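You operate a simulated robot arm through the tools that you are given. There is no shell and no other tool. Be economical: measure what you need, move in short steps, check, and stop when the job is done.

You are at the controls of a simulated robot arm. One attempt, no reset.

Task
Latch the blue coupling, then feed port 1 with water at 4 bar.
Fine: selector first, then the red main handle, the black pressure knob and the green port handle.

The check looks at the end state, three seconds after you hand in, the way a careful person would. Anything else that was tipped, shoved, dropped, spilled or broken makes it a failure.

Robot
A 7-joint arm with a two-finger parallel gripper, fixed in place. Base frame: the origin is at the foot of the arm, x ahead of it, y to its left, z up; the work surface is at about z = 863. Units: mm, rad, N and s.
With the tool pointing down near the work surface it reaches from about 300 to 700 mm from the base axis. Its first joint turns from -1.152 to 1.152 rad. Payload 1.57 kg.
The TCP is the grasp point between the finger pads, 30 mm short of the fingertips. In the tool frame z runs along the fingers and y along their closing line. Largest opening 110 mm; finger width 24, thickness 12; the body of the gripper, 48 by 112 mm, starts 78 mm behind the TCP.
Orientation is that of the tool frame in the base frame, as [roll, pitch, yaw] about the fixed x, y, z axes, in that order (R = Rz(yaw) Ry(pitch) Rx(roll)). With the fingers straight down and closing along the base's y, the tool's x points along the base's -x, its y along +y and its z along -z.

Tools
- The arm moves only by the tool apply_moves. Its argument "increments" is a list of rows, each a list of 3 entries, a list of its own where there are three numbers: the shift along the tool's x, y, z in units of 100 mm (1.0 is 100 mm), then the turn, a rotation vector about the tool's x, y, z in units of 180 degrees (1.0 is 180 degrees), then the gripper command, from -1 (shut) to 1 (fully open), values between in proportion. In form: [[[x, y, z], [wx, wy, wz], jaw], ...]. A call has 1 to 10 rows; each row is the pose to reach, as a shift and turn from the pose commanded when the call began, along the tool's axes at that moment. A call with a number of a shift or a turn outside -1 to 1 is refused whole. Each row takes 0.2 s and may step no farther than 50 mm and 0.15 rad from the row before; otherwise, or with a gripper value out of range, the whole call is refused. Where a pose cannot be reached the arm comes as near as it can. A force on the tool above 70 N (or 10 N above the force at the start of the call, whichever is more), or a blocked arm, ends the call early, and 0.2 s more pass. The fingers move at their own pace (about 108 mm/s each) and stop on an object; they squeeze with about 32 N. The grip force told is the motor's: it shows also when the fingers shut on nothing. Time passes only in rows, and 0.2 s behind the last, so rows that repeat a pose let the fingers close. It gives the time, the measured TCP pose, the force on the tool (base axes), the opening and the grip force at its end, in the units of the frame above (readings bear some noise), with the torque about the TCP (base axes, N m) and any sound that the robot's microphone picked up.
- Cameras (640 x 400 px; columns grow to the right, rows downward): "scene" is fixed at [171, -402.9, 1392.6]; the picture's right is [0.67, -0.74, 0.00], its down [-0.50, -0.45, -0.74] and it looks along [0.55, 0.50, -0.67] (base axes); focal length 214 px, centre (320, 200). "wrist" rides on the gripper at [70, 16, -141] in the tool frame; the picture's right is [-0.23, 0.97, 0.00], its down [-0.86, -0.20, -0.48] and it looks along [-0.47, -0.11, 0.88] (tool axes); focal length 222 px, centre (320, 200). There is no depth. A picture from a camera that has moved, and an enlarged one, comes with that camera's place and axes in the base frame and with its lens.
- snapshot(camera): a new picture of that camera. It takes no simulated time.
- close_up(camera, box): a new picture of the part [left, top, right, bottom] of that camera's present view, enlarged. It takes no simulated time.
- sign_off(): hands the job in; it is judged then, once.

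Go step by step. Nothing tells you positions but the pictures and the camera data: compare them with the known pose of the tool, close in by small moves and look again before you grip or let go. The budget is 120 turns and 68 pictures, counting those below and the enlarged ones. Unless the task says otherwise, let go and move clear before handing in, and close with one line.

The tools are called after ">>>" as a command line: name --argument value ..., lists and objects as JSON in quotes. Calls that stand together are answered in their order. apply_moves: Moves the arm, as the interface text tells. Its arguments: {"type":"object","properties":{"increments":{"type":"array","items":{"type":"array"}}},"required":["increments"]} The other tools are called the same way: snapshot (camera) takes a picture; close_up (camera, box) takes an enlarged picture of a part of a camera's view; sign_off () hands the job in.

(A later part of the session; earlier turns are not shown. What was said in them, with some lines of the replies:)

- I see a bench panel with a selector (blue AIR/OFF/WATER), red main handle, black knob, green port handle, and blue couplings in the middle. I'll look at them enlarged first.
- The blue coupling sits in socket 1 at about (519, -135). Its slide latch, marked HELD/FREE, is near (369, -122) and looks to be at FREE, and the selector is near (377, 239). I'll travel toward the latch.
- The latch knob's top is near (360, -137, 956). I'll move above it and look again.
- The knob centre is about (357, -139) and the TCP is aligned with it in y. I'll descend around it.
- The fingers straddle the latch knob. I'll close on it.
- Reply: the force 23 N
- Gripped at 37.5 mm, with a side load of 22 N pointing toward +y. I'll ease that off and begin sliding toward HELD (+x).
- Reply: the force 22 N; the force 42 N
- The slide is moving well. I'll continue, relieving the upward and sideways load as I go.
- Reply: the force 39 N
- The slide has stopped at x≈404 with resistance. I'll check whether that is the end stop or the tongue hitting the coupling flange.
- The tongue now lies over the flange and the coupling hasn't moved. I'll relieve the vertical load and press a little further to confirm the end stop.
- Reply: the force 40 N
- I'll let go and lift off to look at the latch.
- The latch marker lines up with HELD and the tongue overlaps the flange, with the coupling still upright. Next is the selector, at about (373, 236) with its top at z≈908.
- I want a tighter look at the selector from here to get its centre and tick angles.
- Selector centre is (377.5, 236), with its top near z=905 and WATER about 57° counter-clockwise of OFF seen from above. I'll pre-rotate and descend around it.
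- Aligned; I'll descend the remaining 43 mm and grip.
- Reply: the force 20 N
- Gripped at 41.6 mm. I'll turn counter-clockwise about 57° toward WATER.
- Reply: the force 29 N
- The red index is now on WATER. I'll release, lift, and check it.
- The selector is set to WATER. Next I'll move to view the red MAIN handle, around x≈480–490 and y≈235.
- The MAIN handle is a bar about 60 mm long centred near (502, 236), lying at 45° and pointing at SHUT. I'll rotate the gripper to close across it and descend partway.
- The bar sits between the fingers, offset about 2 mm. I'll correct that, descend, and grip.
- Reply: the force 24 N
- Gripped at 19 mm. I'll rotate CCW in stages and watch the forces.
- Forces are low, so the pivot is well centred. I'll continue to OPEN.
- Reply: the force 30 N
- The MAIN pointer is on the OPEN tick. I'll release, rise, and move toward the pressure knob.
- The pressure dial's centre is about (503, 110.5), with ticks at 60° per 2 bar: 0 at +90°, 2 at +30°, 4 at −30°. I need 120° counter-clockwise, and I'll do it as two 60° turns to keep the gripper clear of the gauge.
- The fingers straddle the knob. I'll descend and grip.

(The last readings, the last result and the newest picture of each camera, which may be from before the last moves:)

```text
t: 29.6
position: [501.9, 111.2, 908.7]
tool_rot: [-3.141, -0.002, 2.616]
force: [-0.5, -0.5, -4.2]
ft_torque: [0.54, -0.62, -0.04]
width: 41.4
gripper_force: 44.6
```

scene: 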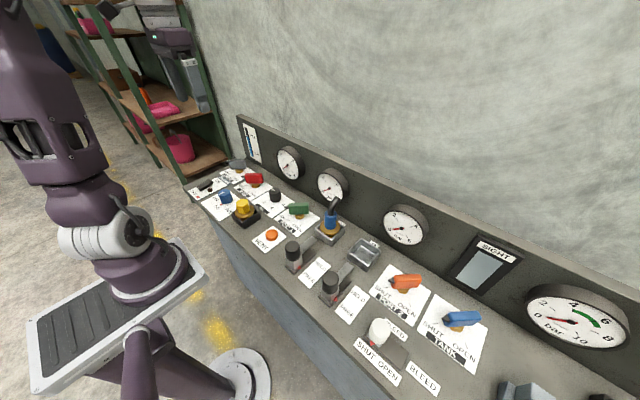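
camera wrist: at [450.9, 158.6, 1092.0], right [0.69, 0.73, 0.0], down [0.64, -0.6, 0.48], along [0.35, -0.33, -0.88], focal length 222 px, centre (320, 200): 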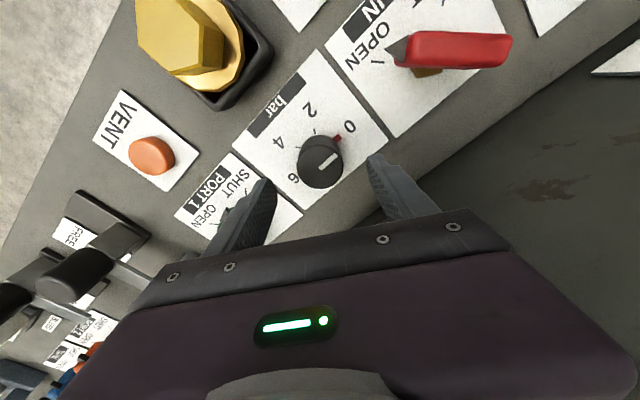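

Centred and gripped. I'll turn the first 60° counter-clockwise.

>>> apply_moves --increments '[[[0, 0, 0], [0, 0, -0.042], -1], [[0, 0, 0], [0, 0, -0.084], -1], [[0, 0, 0], [0, 0, -0.126], -1], [[0, 0, 0], [0, 0, -0.168], -1], [[0, 0, 0], [0, 0, -0.21], -1], [[0, 0, 0], [0, 0, -0.252], -1], [[0, 0, 0], [0, 0, -0.294], -1], [[0, 0, 0], [0, 0, -0.333], -1], [[0, 0, 0], [0, 0, -0.333], -1]]'

>>> apply_moves --increments '[[[0, 0, 0], [0, 0, 0], 0.3], [[0, 0, 0], [0, 0, 0], 0.3], [[0, 0, -0.3], [0, 0, 0.042], 0.3], [[0, 0, -0.42], [0, 0, 0.084], 0.3], [[0, 0, -0.42], [0, 0, 0.126], 0.3], [[0, 0, -0.42], [0, 0, 0.168], 0.3], [[0, 0, -0.42], [0, 0, 0.21], 0.3], [[0, 0, -0.42], [0, 0, 0.252], 0.3], [[0, 0, -0.42], [0, 0, 0.294], 0.3], [[0, 0, -0.42], [0, 0, 0.333], 0.3]]'

>>> close_up --camera "wrist" --box '[220, 70, 400, 210]'

>>> close_up --camera "scene" --box '[200, 130, 360, 230]'

```text
t: 31.6
position: [501.3, 114.0, 908.1]
tool_rot: [3.139, 0.003, -2.618]
force: [2.1, 21.8, 3.2]
ft_torque: [0.31, -0.92, -0.02]
width: 41.5
gripper_force: 45.1
```

```text
t: 33.8
position: [502.1, 113.6, 950.6]
tool_rot: [-3.141, 0.002, 2.615]
force: [-0.3, 0.2, -0.2]
ft_torque: [-0.01, 0.0, 0.02]
width: 71.5
gripper_force: 0.0
```

```text
2.86 times, centred on (310, 140) of wrist
camera zoom: at [451.2, 159.7, 1092.3], right [0.69, 0.73, 0.0], down [0.64, -0.6, 0.48], along [0.35, -0.33, -0.88], focal length 635 px, centre (349, 371)
```

zoom: 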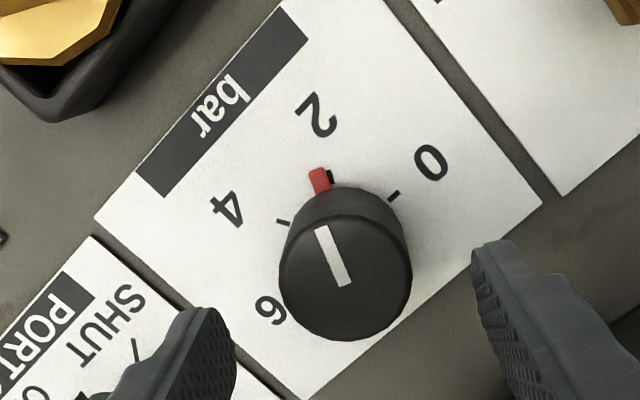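

```text
4.00 times, centred on (280, 180) of scene
camera zoom: at [171.0, -402.9, 1392.6], right [0.67, -0.74, 0.0], down [-0.5, -0.45, -0.74], along [0.55, 0.5, -0.67], focal length 858 px, centre (480, 280)
```

zoom: 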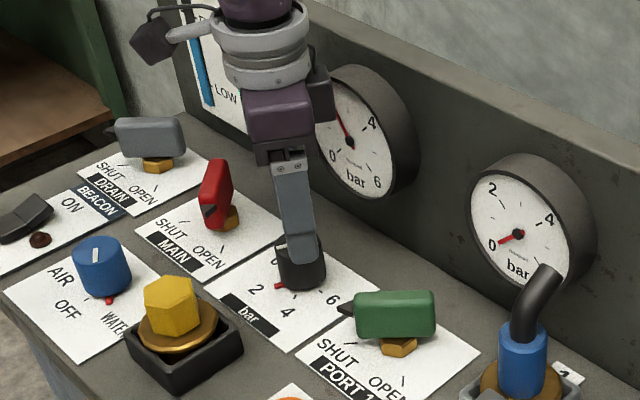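

The index went slightly past 2, to about 2.4 bar by my geometry. About 47° remains, so I'll regrip, turn about 40°, and look while still holding it.

>>> apply_moves --increments '[[[0, -0.02, 0.25], [0, 0, 0], 0.3], [[0, -0.02, 0.42], [0, 0, 0], 0.3], [[0, -0.02, 0.42], [0, 0, 0], -0.2], [[0, -0.02, 0.42], [0, 0, 0], -1], [[0, -0.02, 0.42], [0, 0, 0], -1]]'

>>> apply_moves --increments '[[[0, 0, 0], [0, 0, -0.04], -1], [[0, 0, 0], [0, 0, -0.08], -1], [[0, 0, 0], [0, 0, -0.12], -1], [[0, 0, 0], [0, 0, -0.16], -1], [[0, 0, 0], [0, 0, -0.19], -1], [[0, 0, 0], [0, 0, -0.222], -1], [[0, 0, 0], [0, 0, -0.222], -1]]'

>>> close_up --camera "wrist" --box '[220, 80, 420, 240]'

```text
t: 35.0
position: [500.9, 110.8, 908.8]
tool_rot: [3.14, -0.001, 2.617]
force: [6.4, 11.2, -6.5]
ft_torque: [-0.52, -0.17, -0.04]
width: 40.9
gripper_force: 45.0
```

```text
t: 36.6
position: [501.0, 112.6, 906.5]
tool_rot: [3.139, 0.001, -2.964]
force: [3.1, 34.5, 3.4]
ft_torque: [0.01, 0.68, -0.04]
width: 40.4
gripper_force: 44.9
```

```text
2.50 times, centred on (320, 160) of wrist
camera zoom: at [430.0, 114.9, 1049.8], right [0.05, 1.0, 0.0], down [0.88, -0.05, 0.48], along [0.48, -0.02, -0.88], focal length 555 px, centre (320, 300)
```

zoom: 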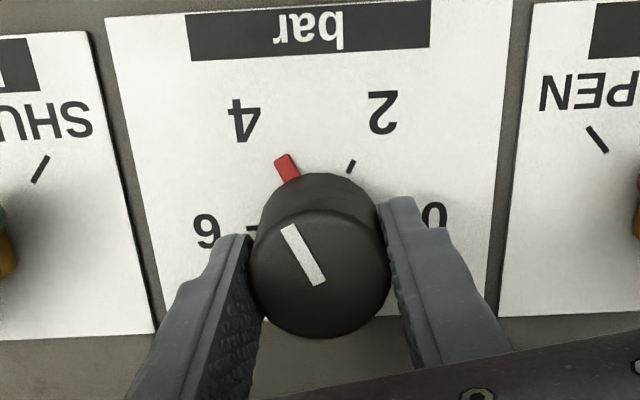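

While held, the index sits about 6° short of the 4 tick. I'll turn that little bit more and check.

>>> apply_moves --increments '[[[0, 0, 0], [0, 0, -0.02], -1], [[0, 0, 0], [0, 0, -0.035], -1], [[0, 0, 0], [0, 0, -0.035], -1]]'

>>> close_up --camera "scene" --box '[250, 130, 360, 210]'

>>> close_up --camera "wrist" --box '[260, 90, 380, 190]'

```text
t: 37.4
position: [501.7, 112.9, 908.1]
tool_rot: [3.14, 0.001, -2.856]
force: [0.2, 38.5, 9.5]
ft_torque: [0.2, -0.25, 0.01]
width: 40.2
gripper_force: 44.9
```

```text
5.00 times, centred on (305, 170) of scene
camera zoom: at [170.8, -402.0, 1392.9], right [0.67, -0.74, 0.0], down [-0.5, -0.45, -0.74], along [0.55, 0.5, -0.67], focal length 1072 px, centre (395, 350)
```

zoom: 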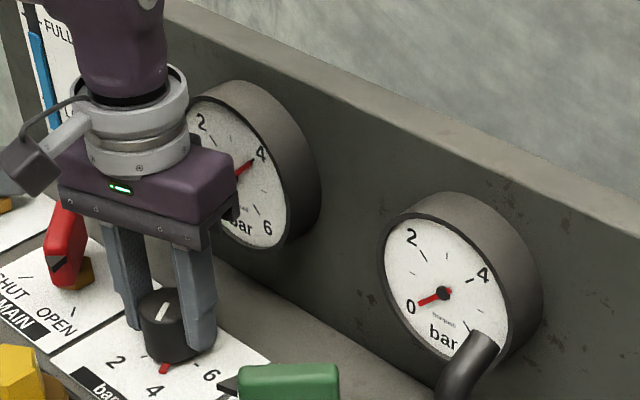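

```text
4.00 times, centred on (320, 140) of wrist
camera zoom: at [430.0, 106.9, 1049.7], right [-0.06, 1.0, 0.0], down [0.88, 0.05, 0.48], along [0.48, 0.03, -0.88], focal length 888 px, centre (320, 440)
```

zoom: 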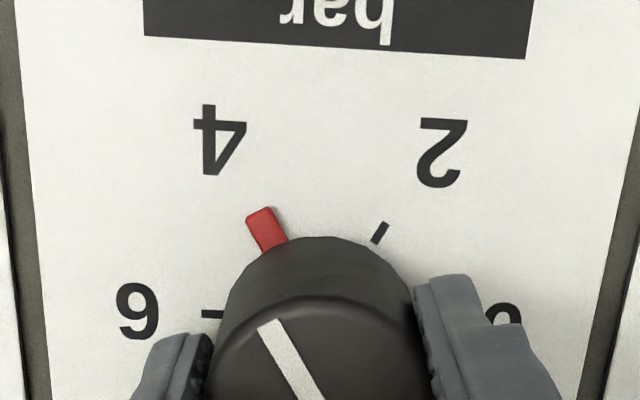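

The gauge reads about 4. I'll relieve the side load, release gently, and check the reading.

>>> apply_moves --increments '[[[0, 0.02, 0], [0, 0, 0], -1], [[0, 0.03, 0], [0, 0, 0], -0.6], [[0, 0.03, 0], [0, 0, 0], 0.2], [[0, 0.03, 0], [0, 0, 0], 0.3], [[0, 0.03, -0.45], [0, 0, 0], 0.3], [[0, 0.03, -0.9], [0, 0, 0], 0.3]]'

>>> close_up --camera "wrist" --box '[240, 50, 400, 170]'

>>> close_up --camera "scene" --box '[250, 130, 360, 210]'

```text
t: 38.8
position: [500.9, 111.2, 998.2]
tool_rot: [-3.141, -0.001, -2.86]
force: [0.0, 0.5, 0.4]
ft_torque: [-0.02, 0.0, 0.02]
width: 71.8
gripper_force: 0.1
```

```text
3.33 times, centred on (320, 110) of wrist
camera zoom: at [430.0, 106.0, 1140.1], right [-0.05, 1.0, 0.0], down [0.88, 0.05, 0.48], along [0.48, 0.03, -0.88], focal length 740 px, centre (320, 500)
```

zoom: 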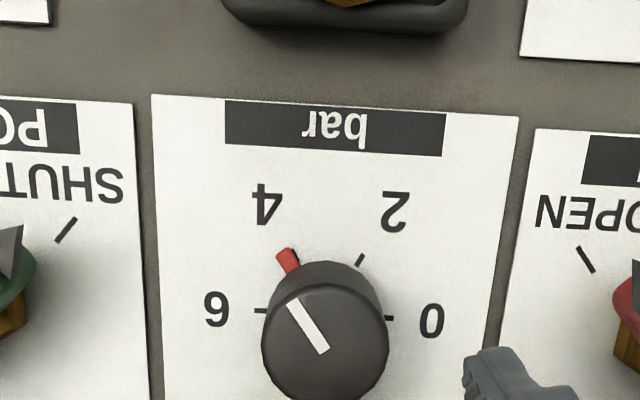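

```text
5.00 times, centred on (305, 170) of scene
camera zoom: at [171.0, -402.9, 1392.6], right [0.67, -0.74, 0.0], down [-0.5, -0.45, -0.74], along [0.55, 0.5, -0.67], focal length 1072 px, centre (395, 350)
```

zoom: 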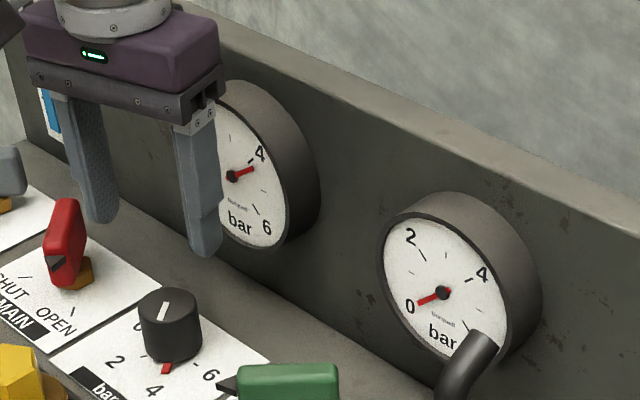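

A sliver of the 4 tick shows beside the index, so it may be slightly past 4. I'll zoom in on the dial and the gauge.

>>> close_up --camera "wrist" --box '[290, 100, 350, 140]'

>>> close_up --camera "scene" --box '[285, 145, 315, 185]'

```text
10.00 times, centred on (320, 120) of wrist
camera zoom: at [430.0, 106.0, 1140.1], right [-0.05, 1.0, 0.0], down [0.88, 0.05, 0.48], along [0.48, 0.03, -0.88], focal length 2221 px, centre (320, 1000)
```

zoom: 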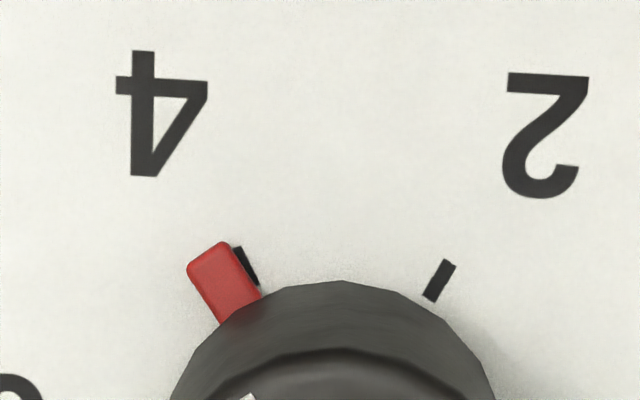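

```text
10.00 times, centred on (300, 165) of scene
camera zoom: at [171.0, -402.9, 1392.6], right [0.67, -0.74, 0.0], down [-0.5, -0.45, -0.74], along [0.55, 0.5, -0.67], focal length 2145 px, centre (520, 550)
```

zoom: 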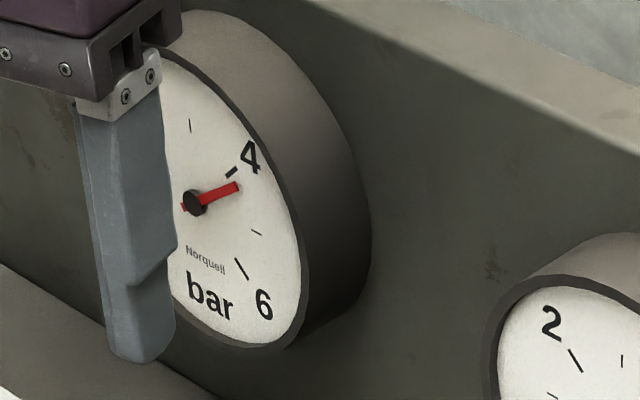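

Both the dial and the gauge show about 4.2, so I'll regrip centred and back off about 7° clockwise.

>>> apply_moves --increments '[[[-0.01, 0, 0.45], [0, 0, 0], 0.3], [[-0.01, 0, 0.9], [0, 0, 0], 0.3], [[-0.01, 0, 0.9], [0, 0, 0], -0.2], [[-0.01, 0, 0.9], [0, 0, 0], -1], [[-0.01, 0, 0.9], [0, 0, 0], -1]]'

>>> close_up --camera "wrist" --box '[290, 110, 350, 150]'

```text
t: 40.0
position: [499.6, 111.5, 909.7]
tool_rot: [3.141, 0.0, -2.859]
force: [-0.5, 4.9, -7.1]
ft_torque: [-0.21, -0.99, 0.04]
width: 41.0
gripper_force: 45.1
```

```text
10.00 times, centred on (320, 130) of wrist
camera zoom: at [429.3, 107.3, 1051.5], right [-0.05, 1.0, 0.0], down [0.88, 0.05, 0.48], along [0.48, 0.03, -0.88], focal length 2221 px, centre (320, 900)
```

zoom: 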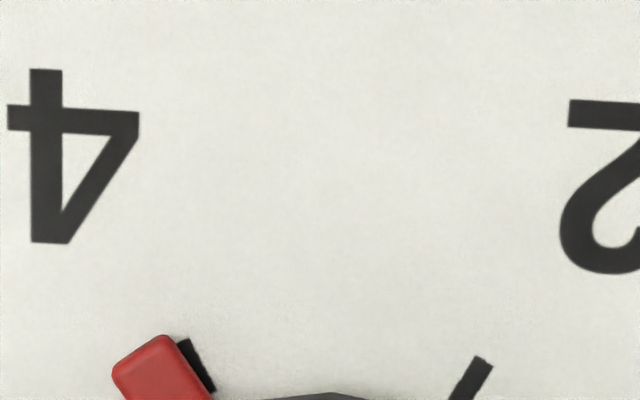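

The grip left the reading unchanged. I'll turn 7° clockwise and compare.

>>> apply_moves --increments '[[[0, 0, 0], [0, 0, 0.02], -1], [[0, 0, 0], [0, 0, 0.04], -1], [[0, 0, 0], [0, 0, 0.04], -1]]'

>>> close_up --camera "wrist" --box '[280, 120, 355, 170]'

```text
t: 40.8
position: [499.4, 112.1, 908.4]
tool_rot: [-3.141, 0.0, -2.985]
force: [-2.2, -0.4, 16.0]
ft_torque: [-0.16, 0.54, -0.01]
width: 41.0
gripper_force: 44.9
```

```text
8.00 times, centred on (318, 145) of wrist
camera zoom: at [429.4, 116.5, 1051.5], right [0.07, 1.0, 0.0], down [0.88, -0.06, 0.48], along [0.48, -0.04, -0.88], focal length 1777 px, centre (340, 640)
```

zoom: 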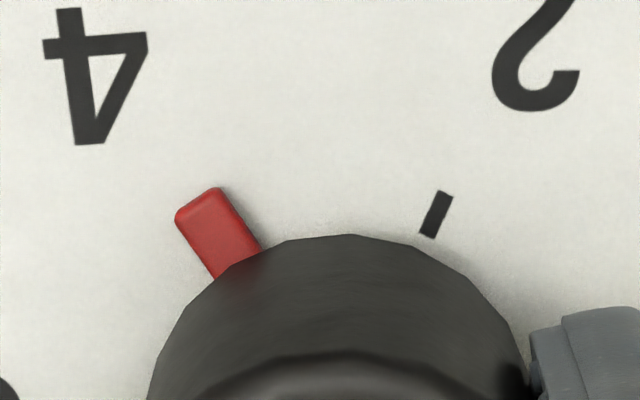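

The index now covers the 4 tick, at −29.4° against an expected −29.5°. I'll release and verify.

>>> apply_moves --increments '[[[0, 0, 0], [0, 0, 0], -0.4], [[0, 0, 0], [0, 0, 0], 0.2], [[0, 0, 0], [0, 0, 0], 0.3], [[0, 0, -0.45], [0, 0, 0], 0.3], [[0, 0, -0.9], [0, 0, -0.0], 0.3]]'

>>> close_up --camera "wrist" --box '[280, 100, 355, 150]'

>>> close_up --camera "scene" --box '[285, 145, 315, 185]'

```text
t: 42.0
position: [500.3, 113.7, 999.6]
tool_rot: [-3.141, -0.001, -2.984]
force: [0.2, 0.3, -0.2]
ft_torque: [-0.03, -0.02, -0.01]
width: 71.7
gripper_force: 0.1
```

```text
8.00 times, centred on (318, 125) of wrist
camera zoom: at [430.4, 117.6, 1140.9], right [0.07, 1.0, 0.0], down [0.88, -0.06, 0.48], along [0.48, -0.03, -0.88], focal length 1777 px, centre (340, 800)
```

zoom: 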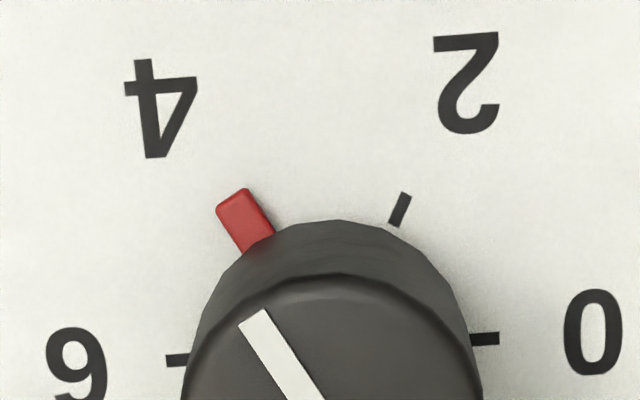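

```text
10.00 times, centred on (300, 165) of scene
camera zoom: at [171.0, -402.9, 1392.6], right [0.67, -0.74, 0.0], down [-0.5, -0.45, -0.74], along [0.55, 0.5, -0.67], focal length 2145 px, centre (520, 550)
```

zoom: 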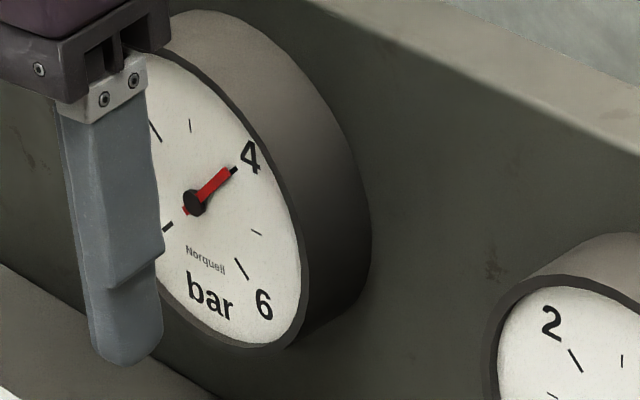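

The gauge reads exactly 4. Next is the green PORT 1 handle, with its pivot expected near (500, -12), so I'll move there to look.

>>> apply_moves --increments '[[[0.05, -0.3, -0.2], [0, 0, 0.025], 0.3], [[0.1, -0.6, -0.3], [0, 0, 0.05], 0.3]]'

>>> apply_moves --increments '[[[0.15, -0.35, -0.1], [0, 0, 0], 0.3], [[0.3, -0.65, -0.2], [0, 0, 0], 0.3]]'

>>> close_up --camera "wrist" --box '[200, 60, 440, 220]'

```text
t: 42.6
position: [501.1, 52.0, 1029.3]
tool_rot: [3.14, -0.001, 3.141]
force: [1.1, 0.2, 0.3]
ft_torque: [0.01, -0.03, 0.0]
width: 71.7
gripper_force: 0.1
```

```text
t: 43.2
position: [470.5, -13.2, 1049.3]
tool_rot: [-3.141, 0.001, -3.141]
force: [-0.9, 0.0, 0.4]
ft_torque: [-0.02, -0.02, -0.02]
width: 71.7
gripper_force: 0.0
```

```text
2.50 times, centred on (320, 140) of wrist
camera zoom: at [401.7, 2.3, 1191.5], right [0.23, 0.97, 0.0], down [0.86, -0.2, 0.48], along [0.47, -0.11, -0.88], focal length 555 px, centre (320, 350)
```

zoom: 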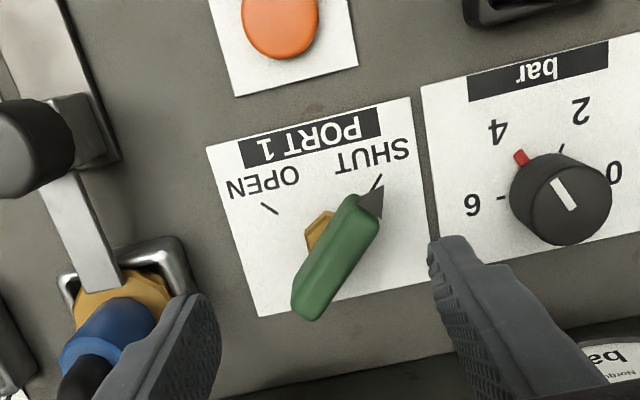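

PORT 1's handle is centred at about (500, -12) at 45°, pointing to SHUT, and the latch tongue clearly overlaps the coupling flange. I'll align across the bar and go partway down.

>>> apply_moves --increments '[[[-0.1, 0.01, 0.1], [0, 0, 0.045], 0.2], [[-0.2, 0.017, 0.2], [0, 0, 0.09], 0.2], [[-0.3, 0.017, 0.3], [0, 0, 0.13], 0.2], [[-0.3, 0.017, 0.5], [0, 0, 0.17], 0.2], [[-0.3, 0.017, 0.7], [0, 0, 0.21], 0.2], [[-0.3, 0.017, 0.9], [0, 0, 0.25], 0.2]]'

>>> snapshot --camera "wrist"

```text
t: 44.6
position: [499.4, -10.5, 958.2]
tool_rot: [-3.142, 0.0, 2.354]
force: [-0.1, -0.1, -0.3]
ft_torque: [0.0, -0.03, 0.0]
width: 65.9
gripper_force: 0.0
```

```text
12 pictures are left
camera wrist: at [463.8, 48.8, 1099.9], right [0.85, 0.53, 0.0], down [0.46, -0.75, 0.48], along [0.25, -0.41, -0.88], focal length 222 px, centre (320, 200)
```

wrist: 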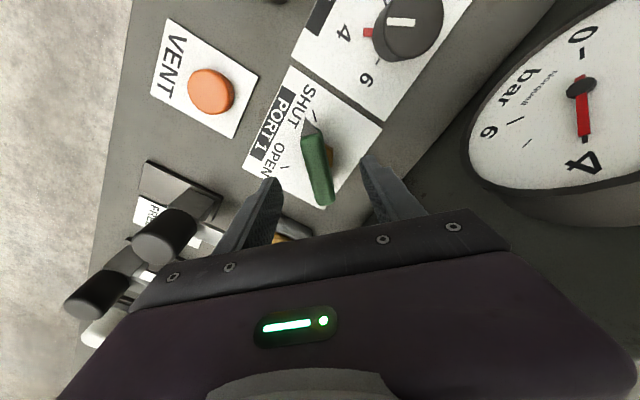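

Aligned the same way as for MAIN. I'll descend and grip.

>>> apply_moves --increments '[[[0, 0, 0.22], [0, 0, 0], 0.1], [[0, 0, 0.44], [0, 0, 0], 0.1], [[0, 0, 0.44], [0, 0, 0], -1], [[0, 0, 0.44], [0, 0, 0], -1], [[0, 0, 0.44], [0, 0, 0], -1]]'

```text
t: 45.8
position: [499.7, -11.0, 914.0]
tool_rot: [-3.139, -0.001, 2.354]
force: [-11.0, -10.7, -3.3]
ft_torque: [0.13, -0.98, 0.07]
width: 18.6
gripper_force: 33.0
```

>>> apply_moves --increments '[[[0, -0.015, 0], [0, 0, 0], -1], [[0, -0.015, 0], [0, 0, -0.04], -1], [[0, -0.015, 0], [0, 0, -0.08], -1], [[0, -0.015, 0], [0, 0, -0.12], -1], [[0, -0.015, 0], [0, 0, -0.16], -1]]'

```text
t: 47.0
position: [499.9, -12.3, 915.1]
tool_rot: [-3.14, 0.0, 2.858]
force: [-2.0, -11.9, -4.9]
ft_torque: [-0.07, 0.14, -0.02]
width: 18.9
gripper_force: 32.2
```

The handle is turning with low forces. I'll continue to OPEN.

>>> apply_moves --increments '[[[0, 0, 0], [0, 0, -0.04], -1], [[0, 0, 0], [0, 0, -0.08], -1], [[0, 0, 0], [0, 0, -0.12], -1], [[0, 0, 0], [0, 0, -0.16], -1], [[0, 0, 0], [0, 0, -0.2], -1], [[0, 0, 0], [0, 0, -0.24], -1], [[0, 0, 0], [0, 0, -0.28], -1], [[0, 0, 0], [0, 0, -0.32], -1], [[0, 0, 0], [0, 0, -0.34], -1]]'

>>> close_up --camera "wrist" --box '[220, 80, 420, 240]'

```text
t: 49.0
position: [499.8, -12.6, 914.0]
tool_rot: [-3.14, 0.001, -2.355]
force: [0.9, -18.5, 25.4]
ft_torque: [0.45, 0.12, -0.08]
width: 19.1
gripper_force: 33.4
```

```text
2.50 times, centred on (320, 160) of wrist
camera zoom: at [440.1, -51.6, 1056.0], right [-0.53, 0.85, 0.0], down [0.74, 0.46, 0.48], along [0.41, 0.25, -0.88], focal length 555 px, centre (320, 300)
```

zoom: 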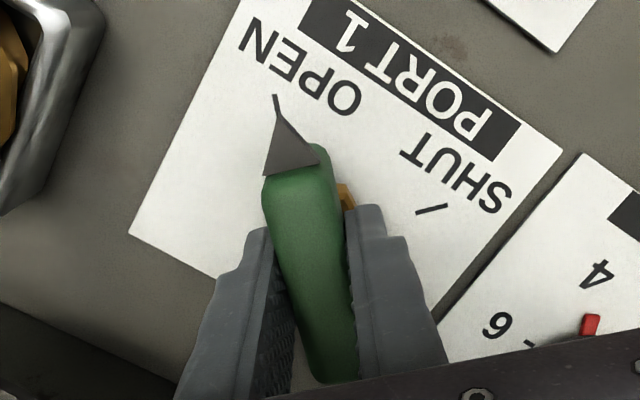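

PORT 1 points at OPEN. I'll release, rise straight up, then back away and inspect everything.

>>> apply_moves --increments '[[[0, 0, 0], [0, 0, 0], 0.1], [[0, 0, 0], [0, 0, 0], 0.1], [[0, 0, -0.4], [0, 0, 0], 0.1], [[0, 0, -0.8], [0, 0, 0.04], 0.1], [[0, 0, -1.0], [0, 0, 0.085], 0.1], [[0, 0, -1.0], [0, 0, 0.13], 0.1], [[0, 0, -1.0], [0, 0, 0.17], 0.1], [[0, 0, -1.0], [0, 0, 0.21], 0.1], [[0, 0, -1.0], [0, 0, 0.25], 0.1]]'

>>> apply_moves --increments '[[[0.3, 0.2, -0.3], [0, 0, 0], 0.1], [[0.6, 0.4, -0.6], [0, 0, 0], 0.1], [[0.9, 0.6, -0.9], [0, 0, 0], 0.1]]'

>>> snapshot --camera "scene"

>>> close_up --camera "scene" --box '[240, 140, 400, 270]'

>>> snapshot --camera "wrist"

```text
t: 51.0
position: [499.7, -12.5, 1014.7]
tool_rot: [-3.142, 0.0, 3.14]
force: [-0.6, -0.3, -0.6]
ft_torque: [-0.01, -0.04, 0.01]
width: 60.4
gripper_force: 0.0
```

```text
t: 51.8
position: [408.9, 47.3, 1104.1]
tool_rot: [-3.142, -0.001, 3.141]
force: [-0.1, -0.5, -0.6]
ft_torque: [0.02, -0.01, -0.01]
width: 60.8
gripper_force: 0.0
```

```text
10 pictures are left
```

scene: 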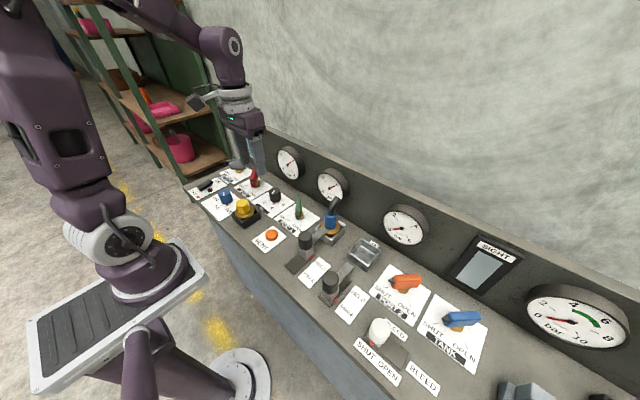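

```text
3.08 times, centred on (320, 205) of scene
camera zoom: at [171.0, -403.0, 1392.6], right [0.67, -0.74, 0.0], down [-0.5, -0.45, -0.74], along [0.55, 0.5, -0.67], focal length 660 px, centre (320, 185)
```

zoom: 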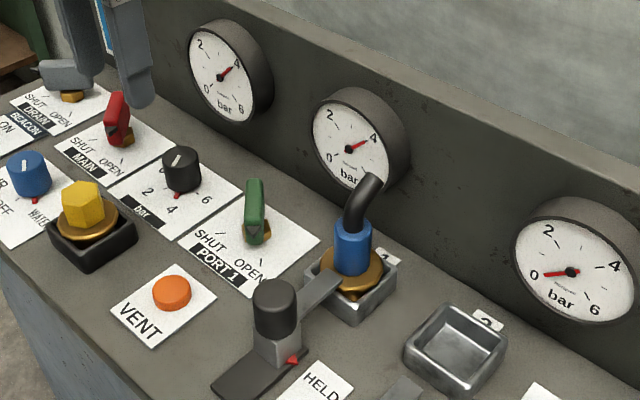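

```text
8 pictures are left
camera wrist: at [340.3, 62.7, 1246.1], right [0.23, 0.97, 0.0], down [0.86, -0.2, 0.48], along [0.47, -0.11, -0.88], focal length 222 px, centre (320, 200)
```

wrist: 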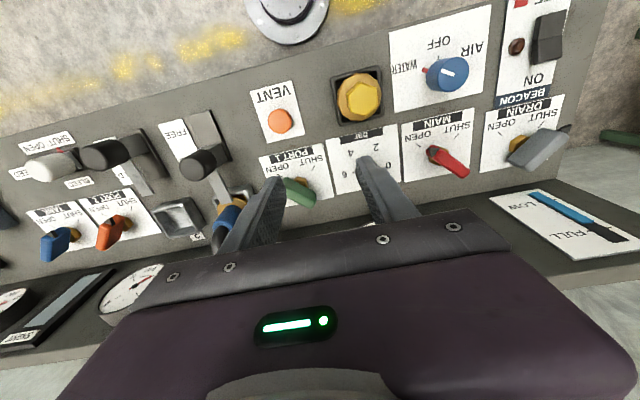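

Both the supply and port 1 gauges show about 4 bar. One last close look at the gauges and the latch.

>>> close_up --camera "scene" --box '[275, 140, 350, 200]'

>>> close_up --camera "scene" --box '[280, 205, 350, 295]'

>>> close_up --camera "wrist" --box '[150, 100, 270, 240]'

```text
6.67 times, centred on (312, 170) of scene
camera zoom: at [171.0, -403.0, 1392.6], right [0.67, -0.74, 0.0], down [-0.5, -0.45, -0.74], along [0.55, 0.5, -0.67], focal length 1430 px, centre (370, 400)
```

zoom: 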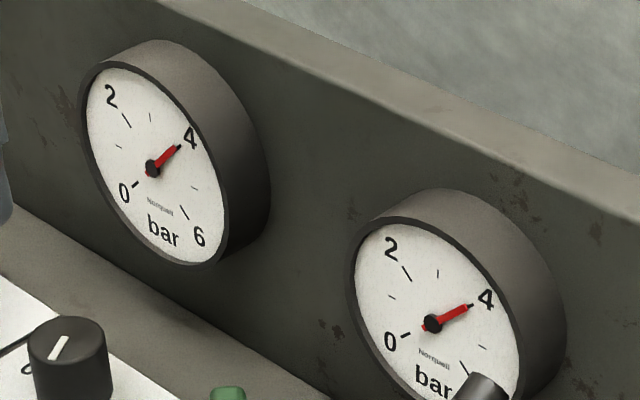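

```text
4.44 times, centred on (315, 250) of scene
camera zoom: at [171.0, -403.0, 1392.6], right [0.67, -0.74, 0.0], down [-0.5, -0.45, -0.74], along [0.55, 0.5, -0.67], focal length 953 px, centre (342, -22)
```

zoom: 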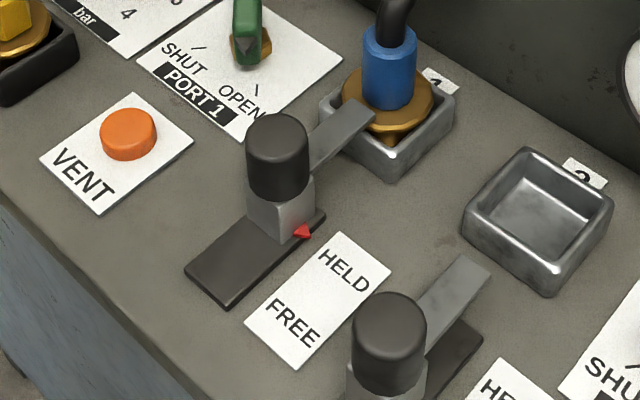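

```text
2.86 times, centred on (210, 170) of wrist
camera zoom: at [340.3, 62.7, 1246.1], right [0.23, 0.97, 0.0], down [0.86, -0.2, 0.48], along [0.47, -0.11, -0.88], focal length 635 px, centre (634, 286)
```

zoom: 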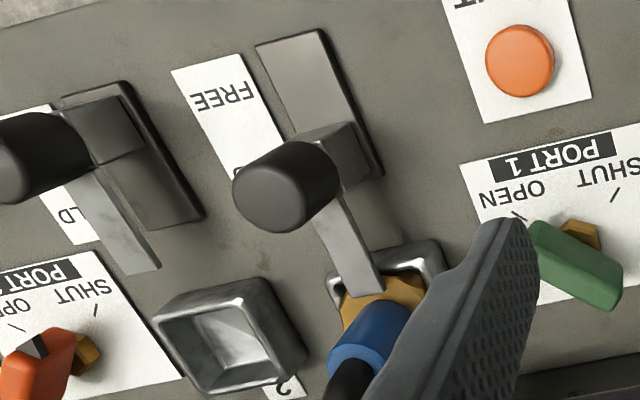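

The latch is at HELD with its tongue over the flange, the selector is on WATER, and MAIN and PORT 1 are open. Both gauges read 4 bar and the arm is clear, so I'm handing in.

>>> sign_off

```text
The job is handed in.
```

The blue coupling is latched at HELD, and port 1 is fed with water at 4 bar, with both the supply and port 1 gauges reading 4 when I handed in.
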